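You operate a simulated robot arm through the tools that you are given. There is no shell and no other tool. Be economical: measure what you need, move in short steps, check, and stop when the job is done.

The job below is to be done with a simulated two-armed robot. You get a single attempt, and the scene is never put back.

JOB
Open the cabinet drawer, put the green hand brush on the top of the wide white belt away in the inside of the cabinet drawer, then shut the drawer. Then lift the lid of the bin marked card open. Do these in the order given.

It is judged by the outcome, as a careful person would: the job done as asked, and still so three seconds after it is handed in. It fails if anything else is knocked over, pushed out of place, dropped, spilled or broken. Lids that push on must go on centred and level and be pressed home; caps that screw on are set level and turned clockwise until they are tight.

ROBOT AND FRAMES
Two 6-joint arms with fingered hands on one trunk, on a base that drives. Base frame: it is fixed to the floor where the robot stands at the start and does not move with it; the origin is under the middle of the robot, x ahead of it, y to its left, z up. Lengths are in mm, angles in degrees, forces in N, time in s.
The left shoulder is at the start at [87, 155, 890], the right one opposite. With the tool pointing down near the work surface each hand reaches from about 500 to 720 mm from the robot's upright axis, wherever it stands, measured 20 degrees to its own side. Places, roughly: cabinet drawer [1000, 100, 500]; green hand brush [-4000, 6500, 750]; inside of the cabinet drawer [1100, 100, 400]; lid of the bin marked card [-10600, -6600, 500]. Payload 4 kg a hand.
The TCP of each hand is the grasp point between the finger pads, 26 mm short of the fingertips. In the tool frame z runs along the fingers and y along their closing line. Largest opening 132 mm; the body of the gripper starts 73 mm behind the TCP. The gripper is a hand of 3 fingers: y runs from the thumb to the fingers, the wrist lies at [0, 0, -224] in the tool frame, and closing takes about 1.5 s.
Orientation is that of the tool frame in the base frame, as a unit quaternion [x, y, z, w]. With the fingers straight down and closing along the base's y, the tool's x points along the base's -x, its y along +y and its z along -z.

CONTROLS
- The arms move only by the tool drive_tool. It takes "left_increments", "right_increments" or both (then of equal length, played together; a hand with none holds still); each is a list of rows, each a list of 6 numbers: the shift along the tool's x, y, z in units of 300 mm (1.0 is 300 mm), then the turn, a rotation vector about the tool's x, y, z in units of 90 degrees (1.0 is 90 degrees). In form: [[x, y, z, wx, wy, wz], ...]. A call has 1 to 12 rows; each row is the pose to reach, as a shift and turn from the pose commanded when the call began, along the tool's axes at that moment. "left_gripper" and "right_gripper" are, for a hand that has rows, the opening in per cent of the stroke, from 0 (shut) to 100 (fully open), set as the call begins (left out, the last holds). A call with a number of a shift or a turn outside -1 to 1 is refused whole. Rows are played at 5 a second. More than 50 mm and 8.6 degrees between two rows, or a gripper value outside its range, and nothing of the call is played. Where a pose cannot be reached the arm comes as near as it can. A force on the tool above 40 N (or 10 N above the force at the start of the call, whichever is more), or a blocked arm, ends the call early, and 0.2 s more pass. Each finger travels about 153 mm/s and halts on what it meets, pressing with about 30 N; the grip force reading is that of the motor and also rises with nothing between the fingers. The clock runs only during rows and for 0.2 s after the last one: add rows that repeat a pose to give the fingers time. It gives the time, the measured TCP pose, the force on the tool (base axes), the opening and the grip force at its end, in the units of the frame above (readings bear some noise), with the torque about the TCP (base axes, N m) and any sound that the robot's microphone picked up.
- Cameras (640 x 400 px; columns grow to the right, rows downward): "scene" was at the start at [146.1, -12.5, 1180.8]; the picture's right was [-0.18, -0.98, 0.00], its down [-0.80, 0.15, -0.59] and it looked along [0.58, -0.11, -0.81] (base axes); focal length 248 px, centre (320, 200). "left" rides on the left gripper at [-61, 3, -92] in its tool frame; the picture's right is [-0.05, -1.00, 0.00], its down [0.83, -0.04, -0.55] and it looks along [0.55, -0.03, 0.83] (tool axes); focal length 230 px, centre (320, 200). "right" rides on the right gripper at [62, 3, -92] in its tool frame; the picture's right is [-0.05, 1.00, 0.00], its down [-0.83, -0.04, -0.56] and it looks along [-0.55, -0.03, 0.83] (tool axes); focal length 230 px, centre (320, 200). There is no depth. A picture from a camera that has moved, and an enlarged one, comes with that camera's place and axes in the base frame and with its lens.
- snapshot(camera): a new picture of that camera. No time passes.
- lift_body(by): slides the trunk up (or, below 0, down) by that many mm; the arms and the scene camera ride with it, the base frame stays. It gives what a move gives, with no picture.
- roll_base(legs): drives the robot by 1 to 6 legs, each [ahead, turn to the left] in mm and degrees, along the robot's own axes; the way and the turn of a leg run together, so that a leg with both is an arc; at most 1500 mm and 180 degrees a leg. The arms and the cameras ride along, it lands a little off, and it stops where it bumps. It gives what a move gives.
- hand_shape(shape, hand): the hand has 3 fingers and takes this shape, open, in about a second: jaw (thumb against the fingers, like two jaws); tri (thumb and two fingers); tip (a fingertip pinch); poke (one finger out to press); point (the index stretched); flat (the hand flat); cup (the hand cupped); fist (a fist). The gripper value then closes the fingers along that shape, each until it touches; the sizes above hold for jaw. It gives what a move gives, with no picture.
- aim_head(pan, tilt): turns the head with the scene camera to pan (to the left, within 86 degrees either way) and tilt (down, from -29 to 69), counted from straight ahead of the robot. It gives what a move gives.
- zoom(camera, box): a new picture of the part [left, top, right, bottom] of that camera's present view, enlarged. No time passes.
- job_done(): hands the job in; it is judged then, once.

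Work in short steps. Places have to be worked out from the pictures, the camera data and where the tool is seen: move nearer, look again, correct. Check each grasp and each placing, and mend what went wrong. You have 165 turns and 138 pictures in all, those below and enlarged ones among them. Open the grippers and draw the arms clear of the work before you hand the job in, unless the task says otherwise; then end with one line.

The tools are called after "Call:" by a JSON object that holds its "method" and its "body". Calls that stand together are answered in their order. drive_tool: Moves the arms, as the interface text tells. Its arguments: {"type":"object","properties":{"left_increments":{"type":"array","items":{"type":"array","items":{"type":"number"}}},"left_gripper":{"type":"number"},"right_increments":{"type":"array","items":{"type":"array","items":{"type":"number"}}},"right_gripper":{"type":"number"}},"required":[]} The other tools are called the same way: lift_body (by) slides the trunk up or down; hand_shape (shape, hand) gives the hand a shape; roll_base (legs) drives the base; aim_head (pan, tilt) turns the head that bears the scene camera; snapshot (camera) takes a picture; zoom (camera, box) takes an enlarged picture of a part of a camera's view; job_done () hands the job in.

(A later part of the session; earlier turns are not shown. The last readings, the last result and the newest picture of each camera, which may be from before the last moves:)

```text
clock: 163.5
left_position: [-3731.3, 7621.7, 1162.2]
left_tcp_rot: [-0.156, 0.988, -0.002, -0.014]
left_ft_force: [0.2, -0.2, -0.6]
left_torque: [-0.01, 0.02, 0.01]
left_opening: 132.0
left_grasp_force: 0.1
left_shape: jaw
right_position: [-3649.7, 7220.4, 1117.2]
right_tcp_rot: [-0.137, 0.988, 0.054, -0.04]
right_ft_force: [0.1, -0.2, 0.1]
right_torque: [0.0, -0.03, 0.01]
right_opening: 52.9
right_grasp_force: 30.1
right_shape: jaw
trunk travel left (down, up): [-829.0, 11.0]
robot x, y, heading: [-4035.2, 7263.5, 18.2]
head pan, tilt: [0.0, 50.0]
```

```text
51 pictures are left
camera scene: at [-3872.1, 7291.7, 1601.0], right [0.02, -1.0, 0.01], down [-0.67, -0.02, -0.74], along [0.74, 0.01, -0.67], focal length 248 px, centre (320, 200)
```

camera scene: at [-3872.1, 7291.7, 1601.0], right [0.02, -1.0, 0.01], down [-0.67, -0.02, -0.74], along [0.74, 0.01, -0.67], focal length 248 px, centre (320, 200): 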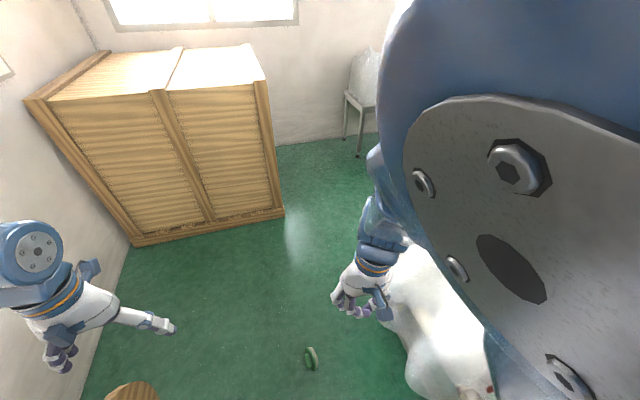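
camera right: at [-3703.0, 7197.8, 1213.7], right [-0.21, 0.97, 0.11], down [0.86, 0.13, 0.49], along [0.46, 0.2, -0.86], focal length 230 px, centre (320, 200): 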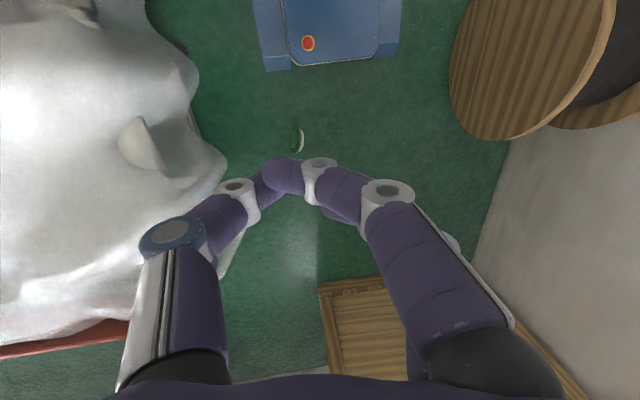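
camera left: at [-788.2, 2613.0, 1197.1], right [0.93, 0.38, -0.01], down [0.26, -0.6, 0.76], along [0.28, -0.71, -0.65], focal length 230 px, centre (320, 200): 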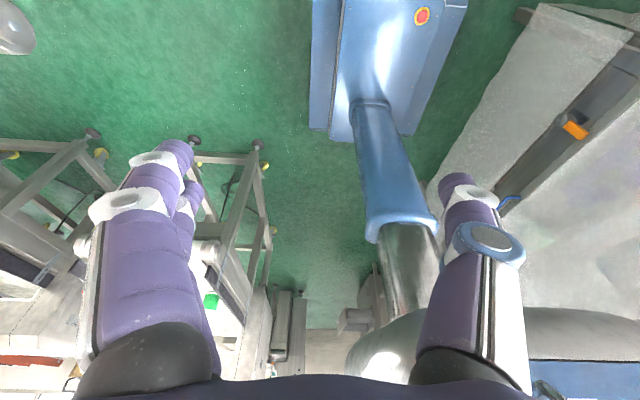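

The brush rolled and now rests near (-3444, 7339) on the floor, in the lane. I need about 100 mm more clearance from the bubble wrap, so I'll sidestep away from it with a turn, a reverse and a turn back.

Call:
{"method": "roll_base", "body": {"legs": [[0, -20], [-290, 0], [0, 20], [150, 0]]}}

Call:
{"method": "aim_head", "body": {"pan": 0, "tilt": 45}}

Call:
{"method": "snapshot", "body": {"camera": "scene"}}

```text
clock: 168.8
left_position: [-3892.3, 7674.1, 1183.2]
left_tcp_rot: [-0.153, 0.988, 0.004, 0.019]
left_ft_force: [-0.5, 1.3, 0.3]
left_torque: [0.0, 0.03, 0.03]
left_opening: 132.1
left_grasp_force: 0.1
left_shape: jaw
right_position: [-3816.6, 7268.2, 1135.5]
right_tcp_rot: [-0.134, 0.989, 0.058, -0.006]
right_ft_force: [1.2, 0.2, 0.4]
right_torque: [-0.06, 0.08, 0.01]
right_opening: 52.7
right_grasp_force: 30.1
right_shape: jaw
trunk travel left (down, up): [-829.0, 11.0]
robot x, y, heading: [-4188.5, 7328.0, 17.5]
head pan, tilt: [0.0, 50.0]
```

```text
clock: 169.5
left_position: [-3864.4, 7683.5, 1173.0]
left_tcp_rot: [-0.152, 0.988, 0.001, 0.007]
left_ft_force: [-3.4, 0.9, -0.4]
left_torque: [-0.1, -0.33, 0.01]
left_opening: 131.8
left_grasp_force: 0.1
left_shape: jaw
right_position: [-3790.7, 7279.1, 1124.2]
right_tcp_rot: [-0.132, 0.989, 0.06, -0.024]
right_ft_force: [-4.6, 1.9, -6.0]
right_torque: [0.04, -0.28, -0.03]
right_opening: 53.0
right_grasp_force: 30.1
right_shape: jaw
trunk travel left (down, up): [-829.0, 11.0]
robot x, y, heading: [-4188.8, 7322.7, 17.8]
head pan, tilt: [0.0, 45.0]
```

```text
50 pictures are left
camera scene: at [-4040.1, 7374.7, 1596.4], right [0.35, -0.94, 0.0], down [-0.67, -0.25, -0.7], along [0.66, 0.25, -0.71], focal length 248 px, centre (320, 200)
```

scene: 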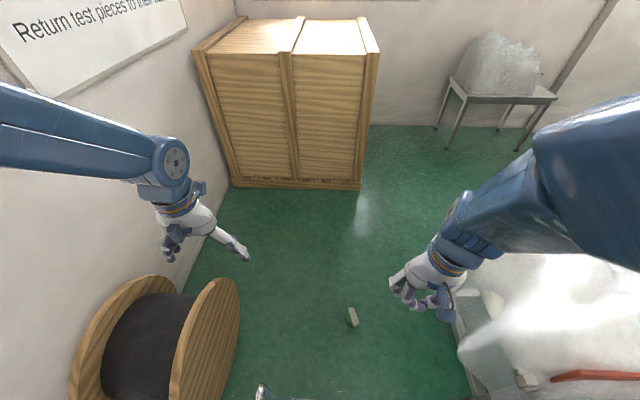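

Call:
{"method": "zoom", "body": {"camera": "scene", "box": [312, 291, 392, 341]}}

```text
8.00 times, centred on (352, 316) of scene
camera zoom: at [-4040.1, 7374.7, 1596.4], right [0.35, -0.94, 0.0], down [-0.67, -0.25, -0.7], along [0.66, 0.25, -0.71], focal length 1987 px, centre (64, -728)
```

zoom: 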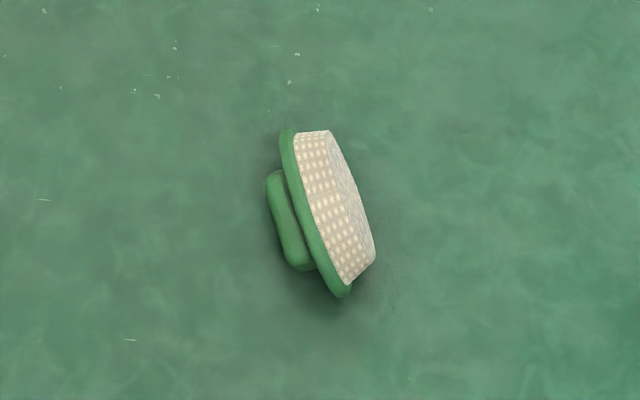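

The brush lies on its side, long axis at about az 39°, near (-3449, 7393). I'll move 130 mm closer, draw the left hand inward away from the spool, open the right hand, and lower the trunk.

Call:
{"method": "roll_base", "body": {"legs": [[130, 0]]}}

Call:
{"method": "drive_tool", "body": {"left_increments": [[0, -0.12, 0, 0, 0, 0], [0, -0.24, 0, 0, 0, 0], [0, -0.36, 0, 0, 0, 0], [0, -0.36, 0, 0, 0, 0], [0, -0.36, 0, 0, 0, 0], [0, -0.36, 0, 0, 0, 0]], "right_increments": [[0, 0, 0, 0, 0, 0], [0, 0, 0, 0, 0, 0], [0, 0, 0, 0, 0, 0], [0, 0, 0, 0, 0, 0], [0, 0, 0, 0, 0, 0], [0, 0, 0, 0, 0, 0]], "right_gripper": 100}}

Call:
{"method": "lift_body", "body": {"by": -600}}

Call:
{"method": "snapshot", "body": {"camera": "scene"}}

Call:
{"method": "snapshot", "body": {"camera": "right"}}

```text
clock: 170.7
left_position: [-3786.7, 7708.2, 1166.1]
left_tcp_rot: [-0.154, 0.988, -0.001, -0.008]
left_ft_force: [0.2, -0.1, 1.6]
left_torque: [0.03, 0.02, 0.0]
left_opening: 131.8
left_grasp_force: 0.2
left_shape: jaw
right_position: [-3710.6, 7304.2, 1123.5]
right_tcp_rot: [-0.132, 0.989, 0.061, -0.033]
right_ft_force: [0.2, -0.5, 0.5]
right_torque: [-0.05, 0.08, 0.03]
right_opening: 52.7
right_grasp_force: 30.2
right_shape: jaw
trunk travel left (down, up): [-829.0, 11.0]
robot x, y, heading: [-4065.0, 7365.9, 18.2]
head pan, tilt: [0.0, 45.0]
```

```text
clock: 172.1
left_position: [-3745.4, 7631.6, 1136.4]
left_tcp_rot: [-0.161, 0.985, -0.045, -0.045]
left_ft_force: [1.2, -0.4, -0.1]
left_torque: [-0.03, 0.03, 0.01]
left_opening: 132.1
left_grasp_force: 0.0
left_shape: jaw
left hand out of reach, approached as far as the arm can: row 1, 2, 3, 4, 5, 6
right_position: [-3714.8, 7304.6, 1107.3]
right_tcp_rot: [-0.128, 0.987, 0.066, -0.073]
right_ft_force: [1.3, 0.3, 0.4]
right_torque: [0.0, 0.03, -0.01]
right_opening: 131.6
right_grasp_force: 0.0
right_shape: jaw
trunk travel left (down, up): [-829.0, 11.0]
robot x, y, heading: [-4061.7, 7361.0, 17.7]
head pan, tilt: [0.0, 45.0]
```

```text
refused: -600 is not a number from -400 to 400
```

```text
48 pictures are left
camera scene: at [-3907.4, 7428.4, 1597.3], right [0.45, -0.89, 0.0], down [-0.62, -0.31, -0.72], along [0.64, 0.32, -0.7], focal length 248 px, centre (320, 200)
```

scene: 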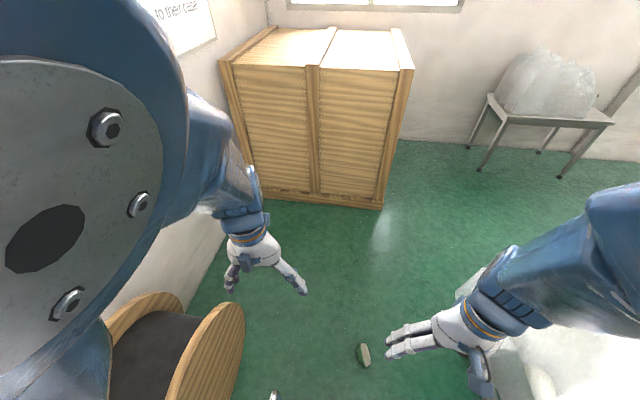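

```text
47 pictures are left
camera right: at [-3760.7, 7280.1, 1206.8], right [-0.19, 0.97, 0.14], down [0.89, 0.11, 0.43], along [0.4, 0.21, -0.89], focal length 230 px, centre (320, 200)
```

right: 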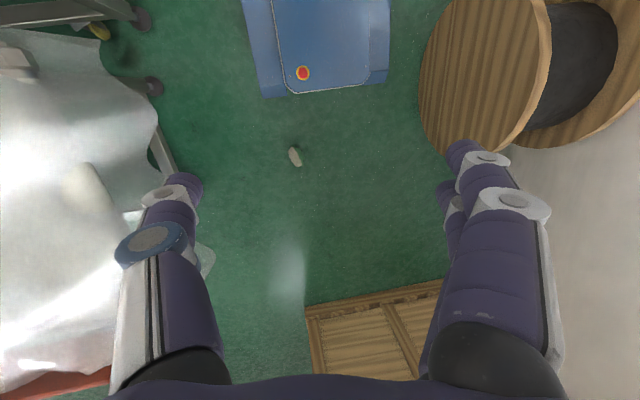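

Call:
{"method": "lift_body", "body": {"by": -400}}

Call:
{"method": "lift_body", "body": {"by": -250}}

Call:
{"method": "snapshot", "body": {"camera": "right"}}

```text
clock: 176.0
left_position: [-3744.9, 7629.1, 750.9]
left_tcp_rot: [-0.161, 0.985, -0.049, -0.025]
left_ft_force: [0.1, 0.0, -0.2]
left_torque: [0.01, -0.01, -0.01]
left_opening: 131.9
left_grasp_force: 0.1
left_shape: jaw
right_position: [-3720.5, 7303.9, 713.8]
right_tcp_rot: [-0.127, 0.987, 0.077, -0.065]
right_ft_force: [1.3, -0.5, -0.5]
right_torque: [0.01, -0.01, 0.0]
right_opening: 131.9
right_grasp_force: 0.1
right_shape: jaw
trunk travel left (down, up): [-429.0, 411.0]
robot x, y, heading: [-4068.4, 7361.5, 18.4]
head pan, tilt: [0.0, 45.0]
```

```text
clock: 178.6
left_position: [-3749.7, 7631.0, 491.5]
left_tcp_rot: [-0.158, 0.986, -0.033, -0.036]
left_ft_force: [-0.2, -0.4, 1.0]
left_torque: [0.0, -0.04, 0.04]
left_opening: 132.2
left_grasp_force: 0.0
left_shape: jaw
right_position: [-3722.2, 7301.3, 457.1]
right_tcp_rot: [-0.128, 0.987, 0.065, -0.071]
right_ft_force: [-0.6, -0.4, 0.4]
right_torque: [0.02, -0.02, -0.04]
right_opening: 132.0
right_grasp_force: 0.0
right_shape: jaw
trunk travel left (down, up): [-179.0, 661.0]
robot x, y, heading: [-4067.5, 7363.2, 18.0]
head pan, tilt: [0.0, 45.0]
```

```text
46 pictures are left
camera right: at [-3768.1, 7277.9, 556.4], right [-0.19, 0.97, 0.14], down [0.89, 0.11, 0.44], along [0.41, 0.21, -0.89], focal length 230 px, centre (320, 200)
```

right: 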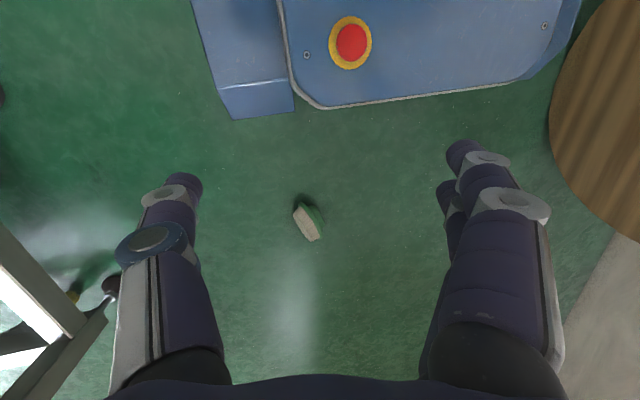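

I'll move the right hand over the brush at about z=165 with the fingers aligned across it.

Call:
{"method": "drive_tool", "body": {"right_increments": [[-0.108, -0.01, 0.095, 0.012, -0.007, -0.022], [-0.216, -0.02, 0.19, 0.024, -0.014, -0.045], [-0.323, -0.03, 0.285, 0.035, -0.021, -0.067], [-0.431, -0.04, 0.38, 0.047, -0.028, -0.09], [-0.539, -0.049, 0.474, 0.059, -0.035, -0.112], [-0.647, -0.059, 0.569, 0.071, -0.042, -0.135], [-0.754, -0.069, 0.664, 0.082, -0.049, -0.157], [-0.862, -0.079, 0.759, 0.094, -0.057, -0.18], [-0.97, -0.089, 0.854, 0.106, -0.064, -0.202], [-0.97, -0.089, 0.854, 0.106, -0.064, -0.202]]}}

Call:
{"method": "snapshot", "body": {"camera": "right"}}

```text
clock: 180.8
left_position: [-3749.9, 7630.9, 492.3]
left_tcp_rot: [-0.158, 0.986, -0.032, -0.038]
left_ft_force: [0.5, -0.1, -0.1]
left_torque: [-0.03, -0.01, 0.0]
left_opening: 132.2
left_grasp_force: 0.0
left_shape: jaw
right_position: [-3446.2, 7382.5, 201.8]
right_tcp_rot: [-0.285, 0.958, -0.011, 0.037]
right_ft_force: [0.3, 0.5, 0.8]
right_torque: [0.03, -0.03, 0.02]
right_opening: 131.9
right_grasp_force: 0.1
right_shape: jaw
trunk travel left (down, up): [-179.0, 661.0]
robot x, y, heading: [-4063.9, 7360.5, 18.4]
head pan, tilt: [0.0, 45.0]
```

```text
45 pictures are left
camera right: at [-3507.9, 7350.0, 290.9], right [-0.5, 0.86, -0.04], down [0.67, 0.42, 0.61], along [0.54, 0.28, -0.79], focal length 230 px, centre (320, 200)
```

right: 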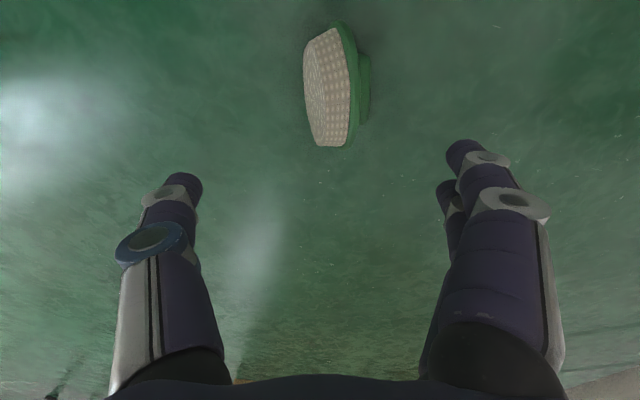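

The brush lies centred about 18 mm behind the TCP and 68 mm across. I'll correct for that and descend so the fingers go down on either side.

Call:
{"method": "drive_tool", "body": {"right_increments": [[0.087, 0.03, 0.1, -0.014, 0.02, 0], [0.087, 0.052, 0.22, -0.027, 0.041, 0.002], [0.087, 0.052, 0.34, -0.027, 0.041, 0.002], [0.087, 0.052, 0.44, -0.027, 0.041, 0.002], [0.087, 0.052, 0.52, -0.027, 0.041, 0.002], [0.087, 0.052, 0.52, -0.027, 0.041, 0.002]]}}

Call:
{"method": "snapshot", "body": {"camera": "right"}}

```text
clock: 182.2
left_position: [-3749.8, 7631.4, 491.4]
left_tcp_rot: [-0.158, 0.986, -0.033, -0.037]
left_ft_force: [0.5, -0.2, 0.1]
left_torque: [-0.01, -0.02, 0.0]
left_opening: 131.9
left_grasp_force: 0.1
left_shape: jaw
right_position: [-3459.9, 7383.4, 40.8]
right_tcp_rot: [-0.284, 0.959, 0.001, 0.001]
right_ft_force: [0.0, -0.2, -0.2]
right_torque: [0.02, 0.01, 0.0]
right_opening: 131.9
right_grasp_force: 0.0
right_shape: jaw
trunk travel left (down, up): [-179.0, 661.0]
robot x, y, heading: [-4066.9, 7362.8, 18.1]
head pan, tilt: [0.0, 45.0]
```

```text
44 pictures are left
camera right: at [-3513.7, 7350.9, 135.2], right [-0.5, 0.87, 0.0], down [0.72, 0.41, 0.55], along [0.48, 0.28, -0.83], focal length 230 px, centre (320, 200)
```

right: 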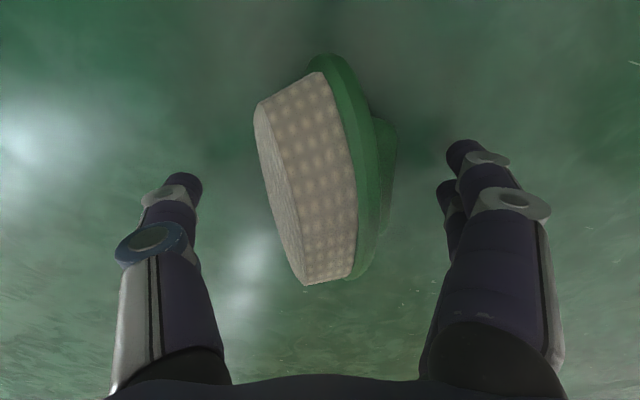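

It's well centred. I'll turn 9° to match the brush, nudge 10 mm, and close.

Call:
{"method": "drive_tool", "body": {"right_increments": [[0.02, 0, 0.01, 0, 0, -0.05], [0.035, 0, 0.02, 0, 0, -0.1], [0.035, 0, 0.02, 0, 0, -0.1]]}}

Call:
{"method": "drive_tool", "body": {"right_gripper": 0, "right_increments": [[0, 0, 0, 0, 0, 0], [0, 0, 0, 0, 0, 0], [0, 0, 0, 0, 0, 0], [0, 0, 0, 0, 0, 0], [0, 0, 0, 0, 0, 0], [0, 0, 0, 0, 0, 0], [0, 0, 0, 0, 0, 0], [0, 0, 0, 0, 0, 0]]}}

Call:
{"method": "snapshot", "body": {"camera": "right"}}

```text
clock: 182.9
left_position: [-3750.5, 7630.7, 492.7]
left_tcp_rot: [-0.158, 0.986, -0.033, -0.036]
left_ft_force: [0.8, -1.3, 0.6]
left_torque: [0.01, -0.02, -0.02]
left_opening: 131.9
left_grasp_force: 0.1
left_shape: jaw
right_position: [-3470.7, 7378.7, 36.1]
right_tcp_rot: [-0.359, 0.933, 0.002, 0.0]
right_ft_force: [0.2, 0.2, 0.4]
right_torque: [0.0, 0.02, 0.0]
right_opening: 131.9
right_grasp_force: 0.0
right_shape: jaw
trunk travel left (down, up): [-179.0, 661.0]
robot x, y, heading: [-4063.0, 7363.2, 18.0]
head pan, tilt: [0.0, 45.0]
```

```text
clock: 184.8
left_position: [-3749.7, 7631.5, 492.0]
left_tcp_rot: [-0.158, 0.986, -0.033, -0.037]
left_ft_force: [0.3, 0.0, 0.4]
left_torque: [0.01, 0.0, -0.02]
left_opening: 131.9
left_grasp_force: 0.1
left_shape: jaw
right_position: [-3470.6, 7378.9, 36.9]
right_tcp_rot: [-0.358, 0.934, 0.002, 0.0]
right_ft_force: [0.0, -1.3, 0.6]
right_torque: [-0.04, 0.04, 0.02]
right_opening: 59.8
right_grasp_force: 29.8
right_shape: jaw
trunk travel left (down, up): [-179.0, 661.0]
robot x, y, heading: [-4066.0, 7363.3, 18.4]
head pan, tilt: [0.0, 45.0]
```

```text
43 pictures are left
camera right: at [-3518.3, 7337.8, 129.3], right [-0.63, 0.78, 0.0], down [0.65, 0.52, 0.56], along [0.43, 0.35, -0.83], focal length 230 px, centre (320, 200)
```

right: 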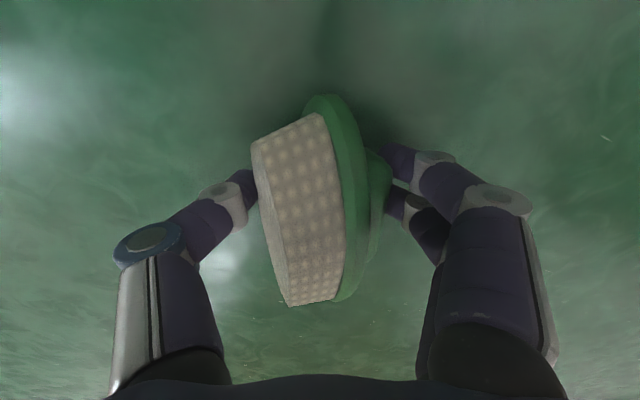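

That's a good flat-to-flat grip at 60 mm. I'll lift and check.

Call:
{"method": "lift_body", "body": {"by": 250}}

Call:
{"method": "snapshot", "body": {"camera": "right"}}

```text
clock: 187.3
left_position: [-3751.1, 7629.5, 739.6]
left_tcp_rot: [-0.159, 0.986, -0.037, -0.044]
left_ft_force: [-0.4, -0.5, 0.3]
left_torque: [0.02, 0.01, 0.02]
left_opening: 132.4
left_grasp_force: 0.0
left_shape: jaw
right_position: [-3470.6, 7378.0, 286.6]
right_tcp_rot: [-0.358, 0.934, 0.001, 0.0]
right_ft_force: [-0.2, 0.1, -0.7]
right_torque: [0.02, 0.03, -0.01]
right_opening: 59.4
right_grasp_force: 30.2
right_shape: jaw
trunk travel left (down, up): [-429.0, 411.0]
robot x, y, heading: [-4063.3, 7362.9, 18.0]
head pan, tilt: [0.0, 45.0]
```

```text
42 pictures are left
camera right: at [-3517.2, 7338.2, 379.7], right [-0.63, 0.78, 0.0], down [0.65, 0.52, 0.55], along [0.43, 0.35, -0.83], focal length 230 px, centre (320, 200)
```

right: 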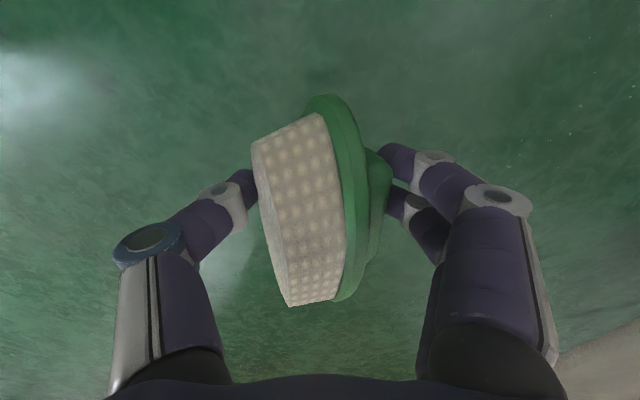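

It's steady. I'll raise the arm and trunk to travel height, keeping the motion smooth.

Call:
{"method": "drive_tool", "body": {"right_increments": [[0, 0, -0.1, 0, 0, 0.01], [0.04, 0.02, -0.2, 0, 0, 0.03], [0.1, 0.05, -0.3, 0, 0, 0.06], [0.17, 0.08, -0.4, 0, 0, 0.09], [0.24, 0.11, -0.5, 0, 0, 0.12], [0.31, 0.14, -0.6, 0, 0, 0.15], [0.38, 0.17, -0.7, 0, 0, 0.18], [0.45, 0.2, -0.8, 0, 0, 0.2], [0.52, 0.23, -0.9, 0, 0, 0.22], [0.52, 0.23, -1, 0, 0, 0.24]]}}

Call:
{"method": "lift_body", "body": {"by": 390}}

Call:
{"method": "snapshot", "body": {"camera": "scene"}}

Call:
{"method": "snapshot", "body": {"camera": "right"}}

```text
clock: 189.5
left_position: [-3751.5, 7629.9, 739.2]
left_tcp_rot: [-0.16, 0.986, -0.038, -0.042]
left_ft_force: [0.6, -0.7, 0.2]
left_torque: [0.03, 0.01, -0.03]
left_opening: 132.2
left_grasp_force: 0.0
left_shape: jaw
right_position: [-3634.0, 7320.0, 583.7]
right_tcp_rot: [-0.167, 0.986, 0.011, -0.013]
right_ft_force: [0.7, 0.3, -0.9]
right_torque: [0.03, 0.04, -0.02]
right_opening: 59.4
right_grasp_force: 30.1
right_shape: jaw
trunk travel left (down, up): [-429.0, 411.0]
robot x, y, heading: [-4066.5, 7365.6, 17.9]
head pan, tilt: [0.0, 45.0]
```

```text
clock: 193.3
left_position: [-3751.8, 7630.1, 1127.6]
left_tcp_rot: [-0.161, 0.985, -0.044, -0.045]
left_ft_force: [0.1, -0.4, -0.1]
left_torque: [-0.01, 0.03, -0.01]
left_opening: 131.8
left_grasp_force: 0.0
left_shape: jaw
right_position: [-3625.3, 7321.9, 981.3]
right_tcp_rot: [-0.164, 0.986, 0.015, -0.002]
right_ft_force: [-0.4, -0.1, -0.5]
right_torque: [0.0, 0.04, 0.01]
right_opening: 59.4
right_grasp_force: 30.5
right_shape: jaw
trunk travel left (down, up): [-819.0, 21.0]
robot x, y, heading: [-4067.8, 7361.7, 18.1]
head pan, tilt: [0.0, 45.0]
```

```text
41 pictures are left
camera scene: at [-3911.6, 7424.1, 1591.0], right [0.43, -0.9, 0.0], down [-0.6, -0.29, -0.74], along [0.67, 0.32, -0.67], focal length 248 px, centre (320, 200)
```

scene: 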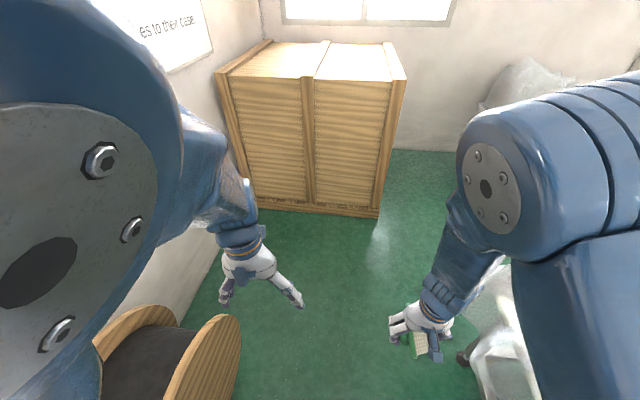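

```text
40 pictures are left
camera right: at [-3684.2, 7302.3, 1074.3], right [-0.27, 0.96, 0.03], down [0.81, 0.21, 0.55], along [0.53, 0.18, -0.83], focal length 230 px, centre (320, 200)
```

right: 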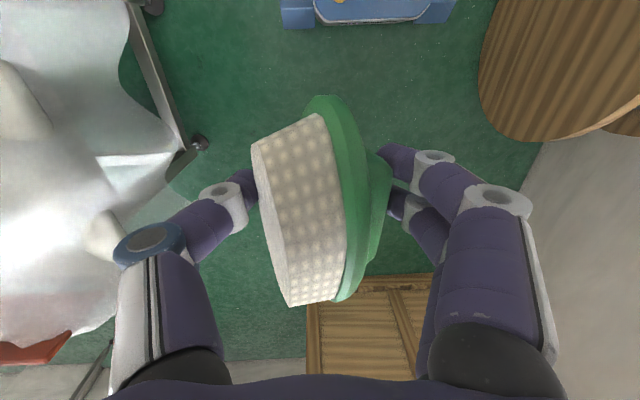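

The grip is solid. I'll drive back along the lane, first easing away from the spool.

Call:
{"method": "roll_base", "body": {"legs": [[0, -12], [450, 0], [0, 11], [650, 0]]}}

Call:
{"method": "snapshot", "body": {"camera": "scene"}}

```text
clock: 195.1
left_position: [-3726.0, 7551.6, 1108.0]
left_tcp_rot: [-0.061, 0.991, -0.065, -0.103]
left_ft_force: [-0.2, -0.2, 0.2]
left_torque: [0.02, 0.0, -0.02]
left_opening: 132.3
left_grasp_force: 0.1
left_shape: jaw
right_position: [-3636.1, 7225.2, 999.5]
right_tcp_rot: [-0.037, 0.998, 0.039, 0.013]
right_ft_force: [0.5, -1.3, -0.8]
right_torque: [0.02, -0.02, 0.02]
right_opening: 58.7
right_grasp_force: 30.0
right_shape: jaw
trunk travel left (down, up): [-819.0, 21.0]
robot x, y, heading: [-4029.1, 7363.0, 4.8]
head pan, tilt: [0.0, 45.0]
stopped in leg 2: the robot was blocked; the commanded pose is now the measured one
```

```text
39 pictures are left
camera scene: at [-3866.3, 7391.1, 1598.0], right [0.21, -0.98, 0.0], down [-0.6, -0.12, -0.79], along [0.78, 0.17, -0.61], focal length 248 px, centre (320, 200)
```

scene: 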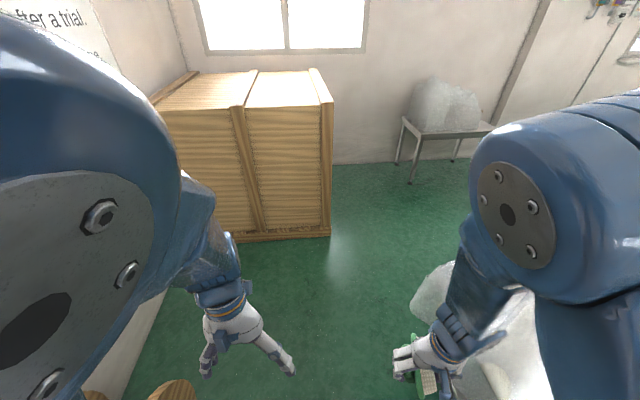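

The left arm is again cramped near the head, which causes these stops. I'll put it in a comfortable pose and then continue.

Call:
{"method": "drive_tool", "body": {"left_increments": [[-0.071, 0.055, -0.082, -0.02, -0.034, 0.006], [-0.142, 0.11, -0.164, -0.039, -0.068, 0.013], [-0.213, 0.165, -0.246, -0.059, -0.101, 0.019], [-0.284, 0.22, -0.328, -0.078, -0.135, 0.025], [-0.284, 0.22, -0.328, -0.078, -0.135, 0.025]]}}

Call:
{"method": "roll_base", "body": {"legs": [[300, 0]]}}

Call:
{"method": "snapshot", "body": {"camera": "scene"}}

```text
clock: 196.3
left_position: [-3616.6, 7638.5, 1176.6]
left_tcp_rot: [-0.037, 0.999, 0.018, 0.016]
left_ft_force: [0.9, 0.1, -0.5]
left_torque: [0.0, 0.03, -0.03]
left_opening: 131.9
left_grasp_force: 0.0
left_shape: jaw
left hand out of reach, approached as far as the arm can: row 1, 2, 3, 4, 5
right_position: [-3630.5, 7226.9, 1000.9]
right_tcp_rot: [-0.037, 0.998, 0.04, 0.014]
right_ft_force: [0.5, 0.8, -1.2]
right_torque: [0.0, 0.0, -0.03]
right_opening: 58.6
right_grasp_force: 30.0
right_shape: jaw
trunk travel left (down, up): [-819.0, 21.0]
robot x, y, heading: [-4023.8, 7363.7, 5.2]
head pan, tilt: [0.0, 45.0]
```

```text
clock: 198.4
left_position: [-3320.4, 7663.5, 1176.6]
left_tcp_rot: [-0.036, 0.999, 0.018, 0.016]
left_ft_force: [0.4, 0.5, 0.3]
left_torque: [-0.05, -0.02, -0.02]
left_opening: 132.0
left_grasp_force: 0.1
left_shape: jaw
right_position: [-3335.6, 7251.6, 999.4]
right_tcp_rot: [-0.036, 0.999, 0.039, 0.013]
right_ft_force: [0.3, 0.9, -0.8]
right_torque: [0.03, 0.0, -0.02]
right_opening: 59.1
right_grasp_force: 30.0
right_shape: jaw
trunk travel left (down, up): [-819.0, 21.0]
robot x, y, heading: [-3728.8, 7390.3, 4.7]
head pan, tilt: [0.0, 45.0]
```

```text
38 pictures are left
camera scene: at [-3569.2, 7406.5, 1585.4], right [0.08, -1.0, 0.0], down [-0.72, -0.06, -0.69], along [0.69, 0.06, -0.72], focal length 248 px, centre (320, 200)
```

scene: 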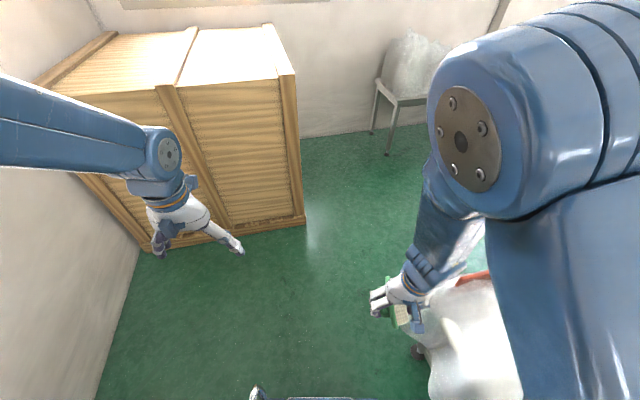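

Past the spool. I'll straighten to the lane and go on 780 mm.

Call:
{"method": "roll_base", "body": {"legs": [[0, 13], [400, 0], [380, 0]]}}

Call:
{"method": "snapshot", "body": {"camera": "scene"}}

```text
clock: 203.7
left_position: [-2670.6, 7969.6, 1164.6]
left_tcp_rot: [-0.143, 0.99, 0.016, -0.004]
left_ft_force: [0.4, 0.6, 0.0]
left_torque: [0.03, -0.01, -0.01]
left_opening: 132.0
left_grasp_force: 0.1
left_shape: jaw
right_position: [-2592.0, 7565.0, 1012.2]
right_tcp_rot: [-0.14, 0.989, 0.047, 0.018]
right_ft_force: [0.3, 1.0, -0.9]
right_torque: [0.0, 0.01, 0.04]
right_opening: 59.0
right_grasp_force: 30.2
right_shape: jaw
trunk travel left (down, up): [-819.0, 21.0]
robot x, y, heading: [-3000.2, 7621.2, 17.4]
head pan, tilt: [0.0, 45.0]
```

```text
37 pictures are left
camera scene: at [-2843.1, 7671.4, 1585.2], right [0.3, -0.95, 0.0], down [-0.69, -0.21, -0.69], along [0.66, 0.21, -0.72], focal length 248 px, centre (320, 200)
```

scene: 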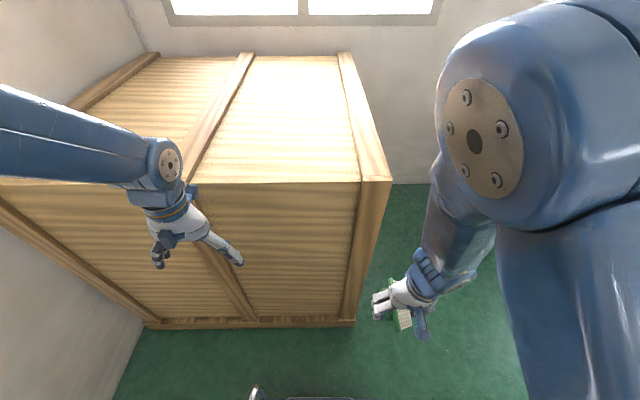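

I'm in front of the crate with room to spare. I'll turn right 66° and drive diagonally through the gap into the corridor.

Call:
{"method": "roll_base", "body": {"legs": [[0, -33], [0, -33], [430, 0], [420, 0]]}}

Call:
{"method": "snapshot", "body": {"camera": "scene"}}

```text
clock: 211.9
left_position: [-1984.4, 6851.3, 1155.9]
left_tcp_rot: [0.412, 0.911, 0.023, -0.009]
left_ft_force: [-0.2, -0.5, 0.3]
left_torque: [0.04, -0.03, 0.02]
left_opening: 131.9
left_grasp_force: 0.0
left_shape: jaw
right_position: [-2318.1, 6604.0, 1021.0]
right_tcp_rot: [0.413, 0.909, 0.023, 0.05]
right_ft_force: [-0.2, 0.0, -2.2]
right_torque: [0.02, -0.01, 0.0]
right_opening: 58.3
right_grasp_force: 30.0
right_shape: jaw
trunk travel left (down, up): [-819.0, 21.0]
robot x, y, heading: [-2423.1, 6988.5, -47.9]
head pan, tilt: [0.0, 45.0]
```

```text
36 pictures are left
camera scene: at [-2316.5, 6871.3, 1585.5], right [-0.74, -0.67, 0.0], down [-0.48, 0.53, -0.69], along [0.47, -0.52, -0.72], focal length 248 px, centre (320, 200)
```

scene: 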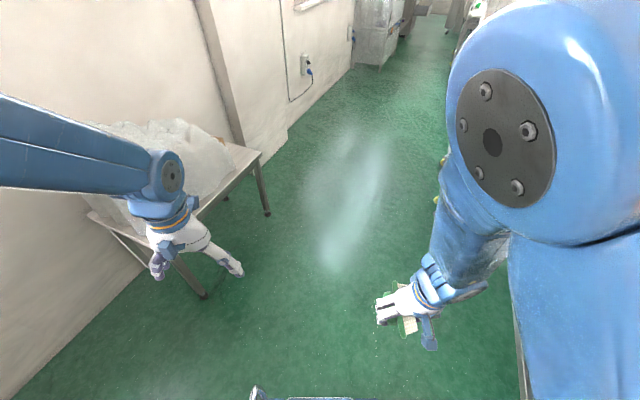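

The corridor is clear. I'll steer to its centre line and head back along it.

Call:
{"method": "roll_base", "body": {"legs": [[0, -10], [770, 0], [770, 0], [0, -13.4], [700, 0], [700, 0]]}}

Call:
{"method": "snapshot", "body": {"camera": "scene"}}

```text
clock: 228.2
left_position: [-821.9, 4086.4, 1140.4]
left_tcp_rot: [0.59, 0.806, 0.042, -0.032]
left_ft_force: [-0.9, -0.4, -0.8]
left_torque: [-0.02, 0.03, 0.01]
left_opening: 132.0
left_grasp_force: 0.1
left_shape: jaw
right_position: [-1212.7, 3962.1, 1032.9]
right_tcp_rot: [0.589, 0.804, 0.005, 0.082]
right_ft_force: [-0.5, 0.5, -1.2]
right_torque: [0.03, 0.02, -0.02]
right_opening: 58.1
right_grasp_force: 30.1
right_shape: jaw
trunk travel left (down, up): [-819.0, 21.0]
robot x, y, heading: [-1154.7, 4358.5, -71.3]
head pan, tilt: [0.0, 45.0]
```

```text
35 pictures are left
camera scene: at [-1107.3, 4208.9, 1585.2], right [-0.95, -0.32, 0.0], down [-0.23, 0.68, -0.69], along [0.22, -0.66, -0.72], focal length 248 px, centre (320, 200)
```

scene: 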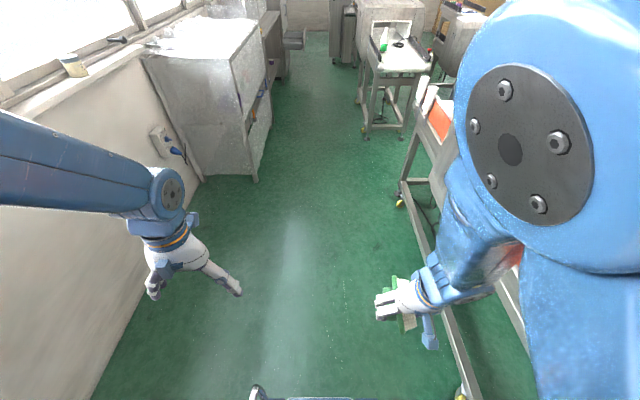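

Clear on both sides. I'll continue 3.6 m back to the corridor mouth.

Call:
{"method": "roll_base", "body": {"legs": [[900, 0], [900, 0], [900, 0], [900, 0]]}}

Call:
{"method": "snapshot", "body": {"camera": "scene"}}

```text
clock: 246.0
left_position: [340.3, 718.0, 1127.2]
left_tcp_rot: [0.58, 0.811, 0.059, -0.056]
left_ft_force: [0.2, -0.3, -0.8]
left_torque: [-0.04, 0.0, 0.02]
left_opening: 132.0
left_grasp_force: 0.1
left_shape: jaw
right_position: [-20.9, 540.0, 1053.3]
right_tcp_rot: [0.572, 0.811, -0.005, 0.127]
right_ft_force: [0.3, -0.6, -0.7]
right_torque: [0.02, 0.01, 0.02]
right_opening: 57.5
right_grasp_force: 29.8
right_shape: jaw
trunk travel left (down, up): [-819.0, 21.0]
robot x, y, heading: [8.9, 954.8, -70.3]
head pan, tilt: [0.0, 45.0]
```

```text
34 pictures are left
camera scene: at [63.2, 804.9, 1585.3], right [-0.94, -0.34, 0.0], down [-0.24, 0.68, -0.69], along [0.23, -0.65, -0.72], focal length 248 px, centre (320, 200)
```

scene: 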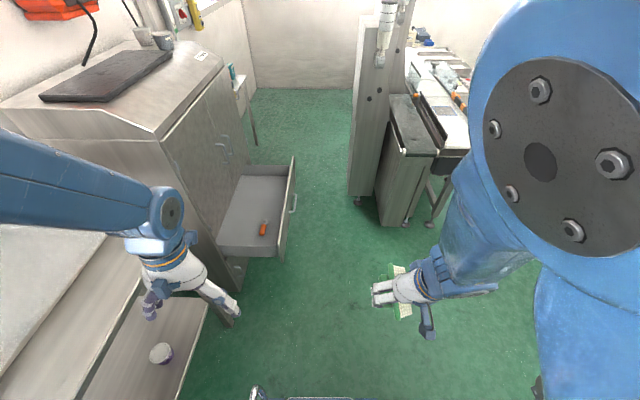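

I can see the open drawer with an orange tool lying near its left front, so the brush should go further in. I'll drive to the stance in front of the drawer and turn to face it.

Call:
{"method": "roll_base", "body": {"legs": [[0, -13.7], [500, 0], [510, 0]]}}

Call:
{"method": "roll_base", "body": {"legs": [[0, 35], [0, 35], [0, 33]]}}

Call:
{"method": "snapshot", "body": {"camera": "scene"}}

Call:
{"method": "snapshot", "body": {"camera": "right"}}

```text
clock: 252.3
left_position: [397.9, -329.7, 1118.5]
left_tcp_rot: [0.667, 0.739, 0.074, -0.059]
left_ft_force: [0.1, -0.9, 0.3]
left_torque: [0.03, 0.02, 0.01]
left_opening: 132.2
left_grasp_force: 0.1
left_shape: jaw
right_position: [7.9, -447.6, 1059.6]
right_tcp_rot: [0.657, 0.74, -0.025, 0.14]
right_ft_force: [-0.7, 0.0, -0.6]
right_torque: [0.01, -0.01, 0.0]
right_opening: 57.3
right_grasp_force: 30.3
right_shape: jaw
trunk travel left (down, up): [-819.0, 21.0]
robot x, y, heading: [133.3, -46.5, -83.0]
head pan, tilt: [0.0, 45.0]
```

```text
clock: 257.7
left_position: [362.7, 247.0, 1100.8]
left_tcp_rot: [-0.114, 0.989, 0.009, -0.095]
left_ft_force: [0.1, -0.5, -0.4]
left_torque: [-0.02, 0.02, -0.02]
left_opening: 132.1
left_grasp_force: 0.1
left_shape: jaw
right_position: [558.1, -91.6, 1093.7]
right_tcp_rot: [-0.118, 0.971, 0.157, 0.136]
right_ft_force: [-0.5, -0.9, -1.5]
right_torque: [-0.02, 0.01, -0.01]
right_opening: 56.0
right_grasp_force: 29.6
right_shape: jaw
trunk travel left (down, up): [-819.0, 21.0]
robot x, y, heading: [132.6, -49.8, 14.0]
head pan, tilt: [0.0, 45.0]
stopped in leg 3: the robot was blocked; the commanded pose is now the measured one
```

```text
33 pictures are left
camera scene: at [294.8, -17.2, 1586.0], right [0.21, -0.98, 0.0], down [-0.7, -0.15, -0.7], along [0.69, 0.14, -0.71], focal length 248 px, centre (320, 200)
```

scene: 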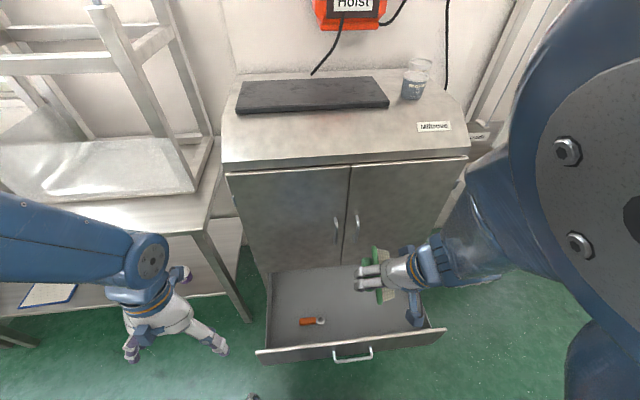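

```text
32 pictures are left
camera right: at [477.9, -131.8, 1162.5], right [-0.22, 0.93, 0.29], down [0.66, -0.07, 0.74], along [0.71, 0.36, -0.6], focal length 230 px, centre (320, 200)
```

right: 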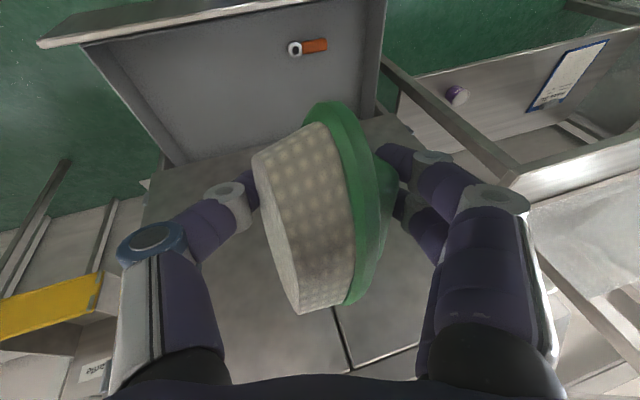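

I'm in front of the open drawer with its floor at z≈440, and the free spot is around (760, -90). I'll lower the trunk 300 mm, then straighten and extend the right hand over that spot.

Call:
{"method": "lift_body", "body": {"by": -300}}

Call:
{"method": "drive_tool", "body": {"right_increments": [[-0.1, -0.03, 0.025, 0.03, 0.033, 0], [-0.208, -0.06, 0.05, 0.06, 0.066, 0], [-0.312, -0.09, 0.075, 0.09, 0.099, -0.001], [-0.415, -0.12, 0.1, 0.12, 0.132, -0.001], [-0.519, -0.15, 0.126, 0.15, 0.165, -0.002], [-0.623, -0.181, 0.151, 0.179, 0.198, -0.002], [-0.623, -0.181, 0.151, 0.179, 0.198, -0.002]]}}

Call:
{"method": "snapshot", "body": {"camera": "scene"}}

```text
clock: 260.7
left_position: [355.8, 246.8, 802.0]
left_tcp_rot: [-0.113, 0.989, 0.008, -0.098]
left_ft_force: [-0.3, -0.1, 0.1]
left_torque: [-0.02, 0.0, -0.01]
left_opening: 131.8
left_grasp_force: 0.0
left_shape: jaw
right_position: [553.3, -94.3, 797.6]
right_tcp_rot: [-0.118, 0.972, 0.15, 0.14]
right_ft_force: [-0.7, 0.8, -1.0]
right_torque: [0.02, -0.02, 0.01]
right_opening: 55.9
right_grasp_force: 30.0
right_shape: jaw
trunk travel left (down, up): [-519.0, 321.0]
robot x, y, heading: [133.1, -56.1, 13.5]
head pan, tilt: [0.0, 45.0]
```

```text
clock: 262.3
left_position: [353.5, 247.5, 802.1]
left_tcp_rot: [-0.113, 0.989, 0.008, -0.097]
left_ft_force: [-0.5, -0.7, 0.8]
left_torque: [0.0, -0.03, 0.03]
left_opening: 132.0
left_grasp_force: 0.0
left_shape: jaw
right_position: [734.5, -108.6, 792.2]
right_tcp_rot: [-0.114, 0.993, -0.024, -0.001]
right_ft_force: [0.8, 0.3, -1.1]
right_torque: [-0.04, 0.0, 0.04]
right_opening: 55.8
right_grasp_force: 30.1
right_shape: jaw
trunk travel left (down, up): [-519.0, 321.0]
robot x, y, heading: [133.2, -55.4, 13.8]
head pan, tilt: [0.0, 45.0]
```

```text
31 pictures are left
camera scene: at [285.7, -14.7, 1285.4], right [0.24, -0.97, 0.0], down [-0.7, -0.17, -0.69], along [0.67, 0.16, -0.72], focal length 248 px, centre (320, 200)
```

scene: 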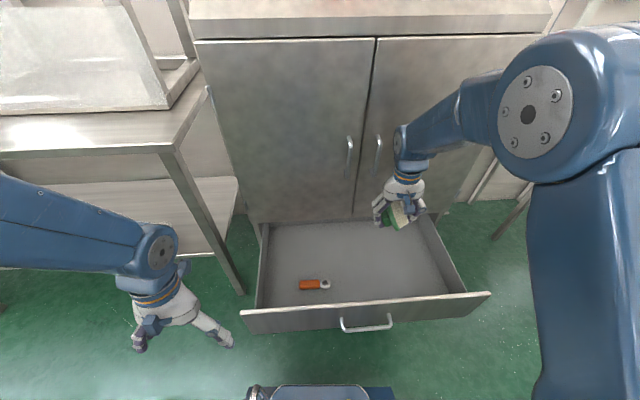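

The hand is over the free part of the drawer. I'll lower the trunk another 270 mm.

Call:
{"method": "lift_body", "body": {"by": -270}}

Call:
{"method": "snapshot", "body": {"camera": "scene"}}

Call:
{"method": "snapshot", "body": {"camera": "right"}}

```text
clock: 265.1
left_position: [349.3, 244.3, 531.4]
left_tcp_rot: [-0.111, 0.989, 0.008, -0.101]
left_ft_force: [0.4, 0.8, 0.4]
left_torque: [-0.01, 0.02, -0.01]
left_opening: 132.0
left_grasp_force: 0.0
left_shape: jaw
right_position: [734.7, -107.3, 523.4]
right_tcp_rot: [-0.114, 0.993, -0.024, -0.002]
right_ft_force: [0.1, 0.8, -1.4]
right_torque: [0.0, 0.05, -0.02]
right_opening: 55.8
right_grasp_force: 29.9
right_shape: jaw
trunk travel left (down, up): [-249.0, 591.0]
robot x, y, heading: [140.1, -52.9, 13.3]
head pan, tilt: [0.0, 45.0]
```

```text
30 pictures are left
camera scene: at [281.6, -16.0, 1015.3], right [0.24, -0.97, 0.0], down [-0.7, -0.17, -0.69], along [0.67, 0.16, -0.72], focal length 248 px, centre (320, 200)
```

scene: 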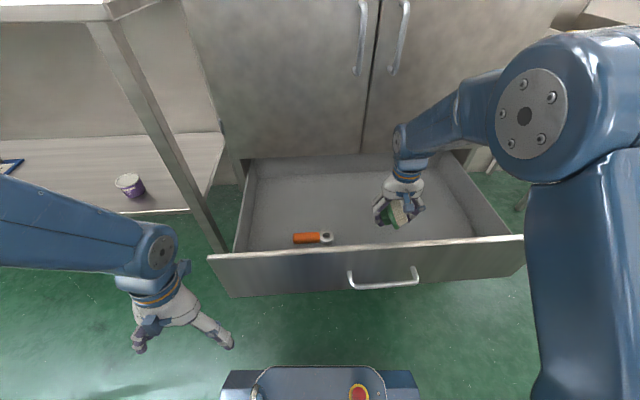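

```text
29 pictures are left
camera right: at [673.3, -115.3, 616.4], right [-0.18, 0.98, -0.05], down [0.82, 0.17, 0.55], along [0.55, 0.06, -0.83], focal length 230 px, centre (320, 200)
```

right: 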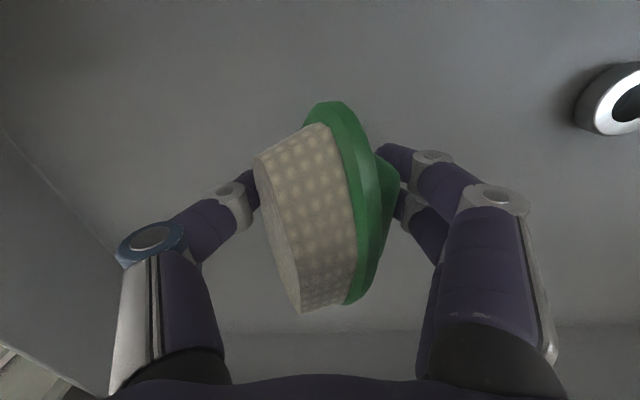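

The brush is just above the drawer floor. I'll lower in small steps and watch the force.

Call:
{"method": "lift_body", "body": {"by": -40}}

Call:
{"method": "snapshot", "body": {"camera": "right"}}

```text
clock: 265.9
left_position: [348.4, 245.8, 490.1]
left_tcp_rot: [-0.112, 0.989, 0.008, -0.1]
left_ft_force: [-0.4, 0.2, 0.5]
left_torque: [0.0, -0.04, -0.02]
left_opening: 131.8
left_grasp_force: 0.1
left_shape: jaw
right_position: [735.3, -107.4, 483.9]
right_tcp_rot: [-0.114, 0.993, -0.024, -0.001]
right_ft_force: [0.5, 0.3, 0.0]
right_torque: [0.05, -0.01, 0.0]
right_opening: 55.9
right_grasp_force: 29.8
right_shape: jaw
trunk travel left (down, up): [-209.0, 631.0]
robot x, y, heading: [135.2, -55.7, 13.7]
head pan, tilt: [0.0, 45.0]
```

```text
28 pictures are left
camera right: at [673.4, -115.2, 576.6], right [-0.18, 0.98, -0.05], down [0.82, 0.17, 0.55], along [0.55, 0.06, -0.83], focal length 230 px, centre (320, 200)
```

right: 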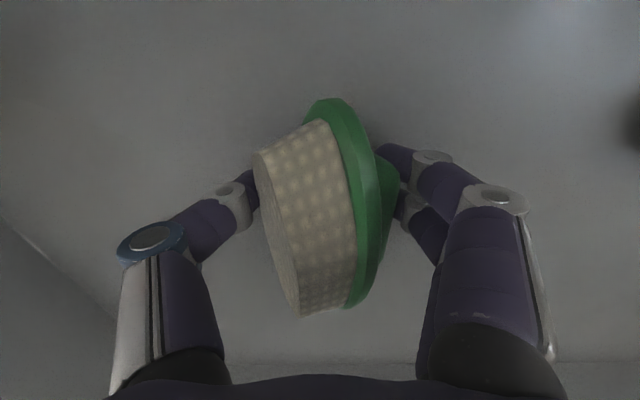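

The brush's weight has come off the hand, so it's touching. I'll lower 5 mm more and release.

Call:
{"method": "lift_body", "body": {"by": -6}}

Call:
{"method": "drive_tool", "body": {"right_gripper": 60, "right_increments": [[0, 0, 0, 0, 0, 0], [0, 0, 0, 0, 0, 0], [0, 0, 0, 0, 0, 0], [0, 0, 0, 0, 0, 0], [0, 0, 0, 0, 0, 0]]}}

Call:
{"method": "snapshot", "body": {"camera": "right"}}

```text
clock: 266.5
left_position: [346.8, 245.5, 486.4]
left_tcp_rot: [-0.112, 0.989, 0.008, -0.1]
left_ft_force: [-0.3, -0.7, 0.1]
left_torque: [-0.02, 0.0, -0.02]
left_opening: 131.8
left_grasp_force: 0.0
left_shape: jaw
right_position: [735.8, -106.7, 478.3]
right_tcp_rot: [-0.114, 0.993, -0.024, 0.0]
right_ft_force: [0.6, -0.6, 10.3]
right_torque: [0.29, -0.04, -0.08]
right_opening: 55.5
right_grasp_force: 30.5
right_shape: jaw
trunk travel left (down, up): [-203.0, 637.0]
robot x, y, heading: [134.5, -51.1, 13.8]
head pan, tilt: [0.0, 45.0]
```

```text
clock: 267.7
left_position: [347.3, 244.7, 486.5]
left_tcp_rot: [-0.111, 0.989, 0.009, -0.098]
left_ft_force: [0.5, -0.3, -0.2]
left_torque: [0.0, -0.02, 0.02]
left_opening: 132.1
left_grasp_force: 0.1
left_shape: jaw
right_position: [734.4, -108.8, 478.3]
right_tcp_rot: [-0.113, 0.993, -0.024, 0.001]
right_ft_force: [1.9, -4.5, 14.8]
right_torque: [0.47, 0.07, -0.03]
right_opening: 72.5
right_grasp_force: 0.0
right_shape: jaw
trunk travel left (down, up): [-203.0, 637.0]
robot x, y, heading: [134.0, -55.6, 13.8]
head pan, tilt: [0.0, 45.0]
```

```text
27 pictures are left
camera right: at [672.6, -115.4, 571.6], right [-0.18, 0.98, -0.05], down [0.82, 0.17, 0.55], along [0.55, 0.06, -0.83], focal length 230 px, centre (320, 200)
```

right: 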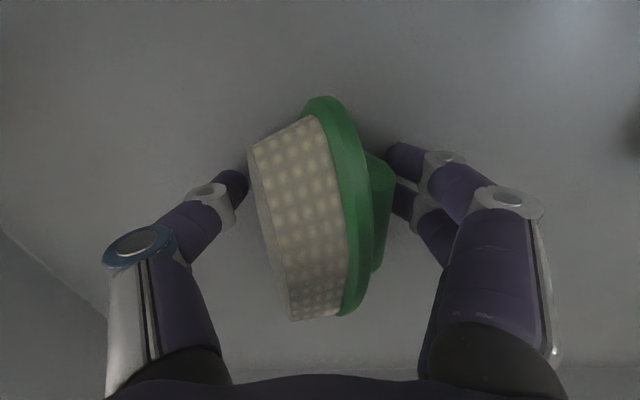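

It's released. I'll raise 8 mm, open fully, and rise straight out of the drawer.

Call:
{"method": "lift_body", "body": {"by": 8}}

Call:
{"method": "drive_tool", "body": {"right_gripper": 90, "right_increments": [[0, 0, 0, 0, 0, 0], [0, 0, 0, 0, 0, 0], [0, 0, 0, 0, 0, 0], [0, 0, 0, 0, 0, 0], [0, 0, 0, 0, 0, 0]]}}

Call:
{"method": "lift_body", "body": {"by": 250}}

Call:
{"method": "snapshot", "body": {"camera": "scene"}}

```text
clock: 268.2
left_position: [349.4, 245.6, 493.2]
left_tcp_rot: [-0.112, 0.989, 0.008, -0.1]
left_ft_force: [0.9, -0.2, 0.4]
left_torque: [0.0, -0.01, -0.01]
left_opening: 131.9
left_grasp_force: 0.1
left_shape: jaw
right_position: [732.9, -108.3, 484.2]
right_tcp_rot: [-0.114, 0.993, -0.025, -0.002]
right_ft_force: [0.3, 0.2, -0.1]
right_torque: [0.0, 0.0, -0.04]
right_opening: 79.0
right_grasp_force: 0.1
right_shape: jaw
trunk travel left (down, up): [-211.0, 629.0]
robot x, y, heading: [134.9, -52.7, 13.8]
head pan, tilt: [0.0, 45.0]
```

```text
clock: 269.4
left_position: [347.8, 245.0, 492.9]
left_tcp_rot: [-0.112, 0.989, 0.007, -0.1]
left_ft_force: [-0.5, -0.7, -0.6]
left_torque: [-0.01, 0.0, -0.01]
left_opening: 132.0
left_grasp_force: 0.1
left_shape: jaw
right_position: [734.1, -109.0, 484.4]
right_tcp_rot: [-0.114, 0.993, -0.024, -0.002]
right_ft_force: [1.2, 0.8, -0.1]
right_torque: [0.0, -0.02, 0.04]
right_opening: 118.5
right_grasp_force: 0.1
right_shape: jaw
trunk travel left (down, up): [-211.0, 629.0]
robot x, y, heading: [134.5, -54.2, 13.7]
head pan, tilt: [0.0, 45.0]
```

```text
clock: 272.0
left_position: [353.8, 247.2, 743.3]
left_tcp_rot: [-0.113, 0.989, 0.008, -0.098]
left_ft_force: [0.3, 0.4, 0.3]
left_torque: [-0.02, 0.01, 0.01]
left_opening: 131.8
left_grasp_force: 0.1
left_shape: jaw
right_position: [735.7, -107.8, 734.4]
right_tcp_rot: [-0.114, 0.993, -0.024, -0.001]
right_ft_force: [0.3, -0.2, 0.0]
right_torque: [0.02, -0.02, 0.0]
right_opening: 118.4
right_grasp_force: 0.1
right_shape: jaw
trunk travel left (down, up): [-461.0, 379.0]
robot x, y, heading: [134.2, -56.0, 13.6]
head pan, tilt: [0.0, 45.0]
```

```text
26 pictures are left
camera scene: at [285.6, -14.9, 1227.2], right [0.24, -0.97, 0.0], down [-0.7, -0.17, -0.69], along [0.67, 0.16, -0.72], focal length 248 px, centre (320, 200)
```

scene: 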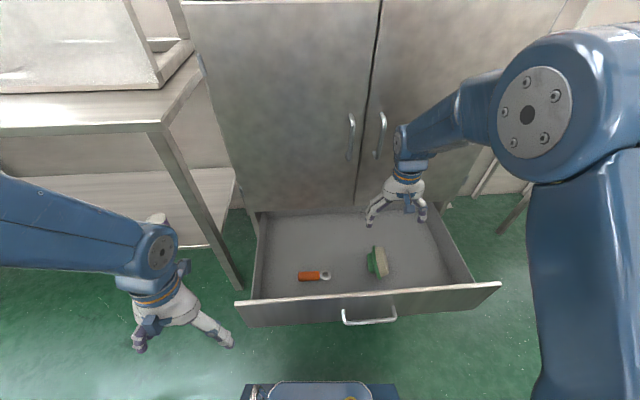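

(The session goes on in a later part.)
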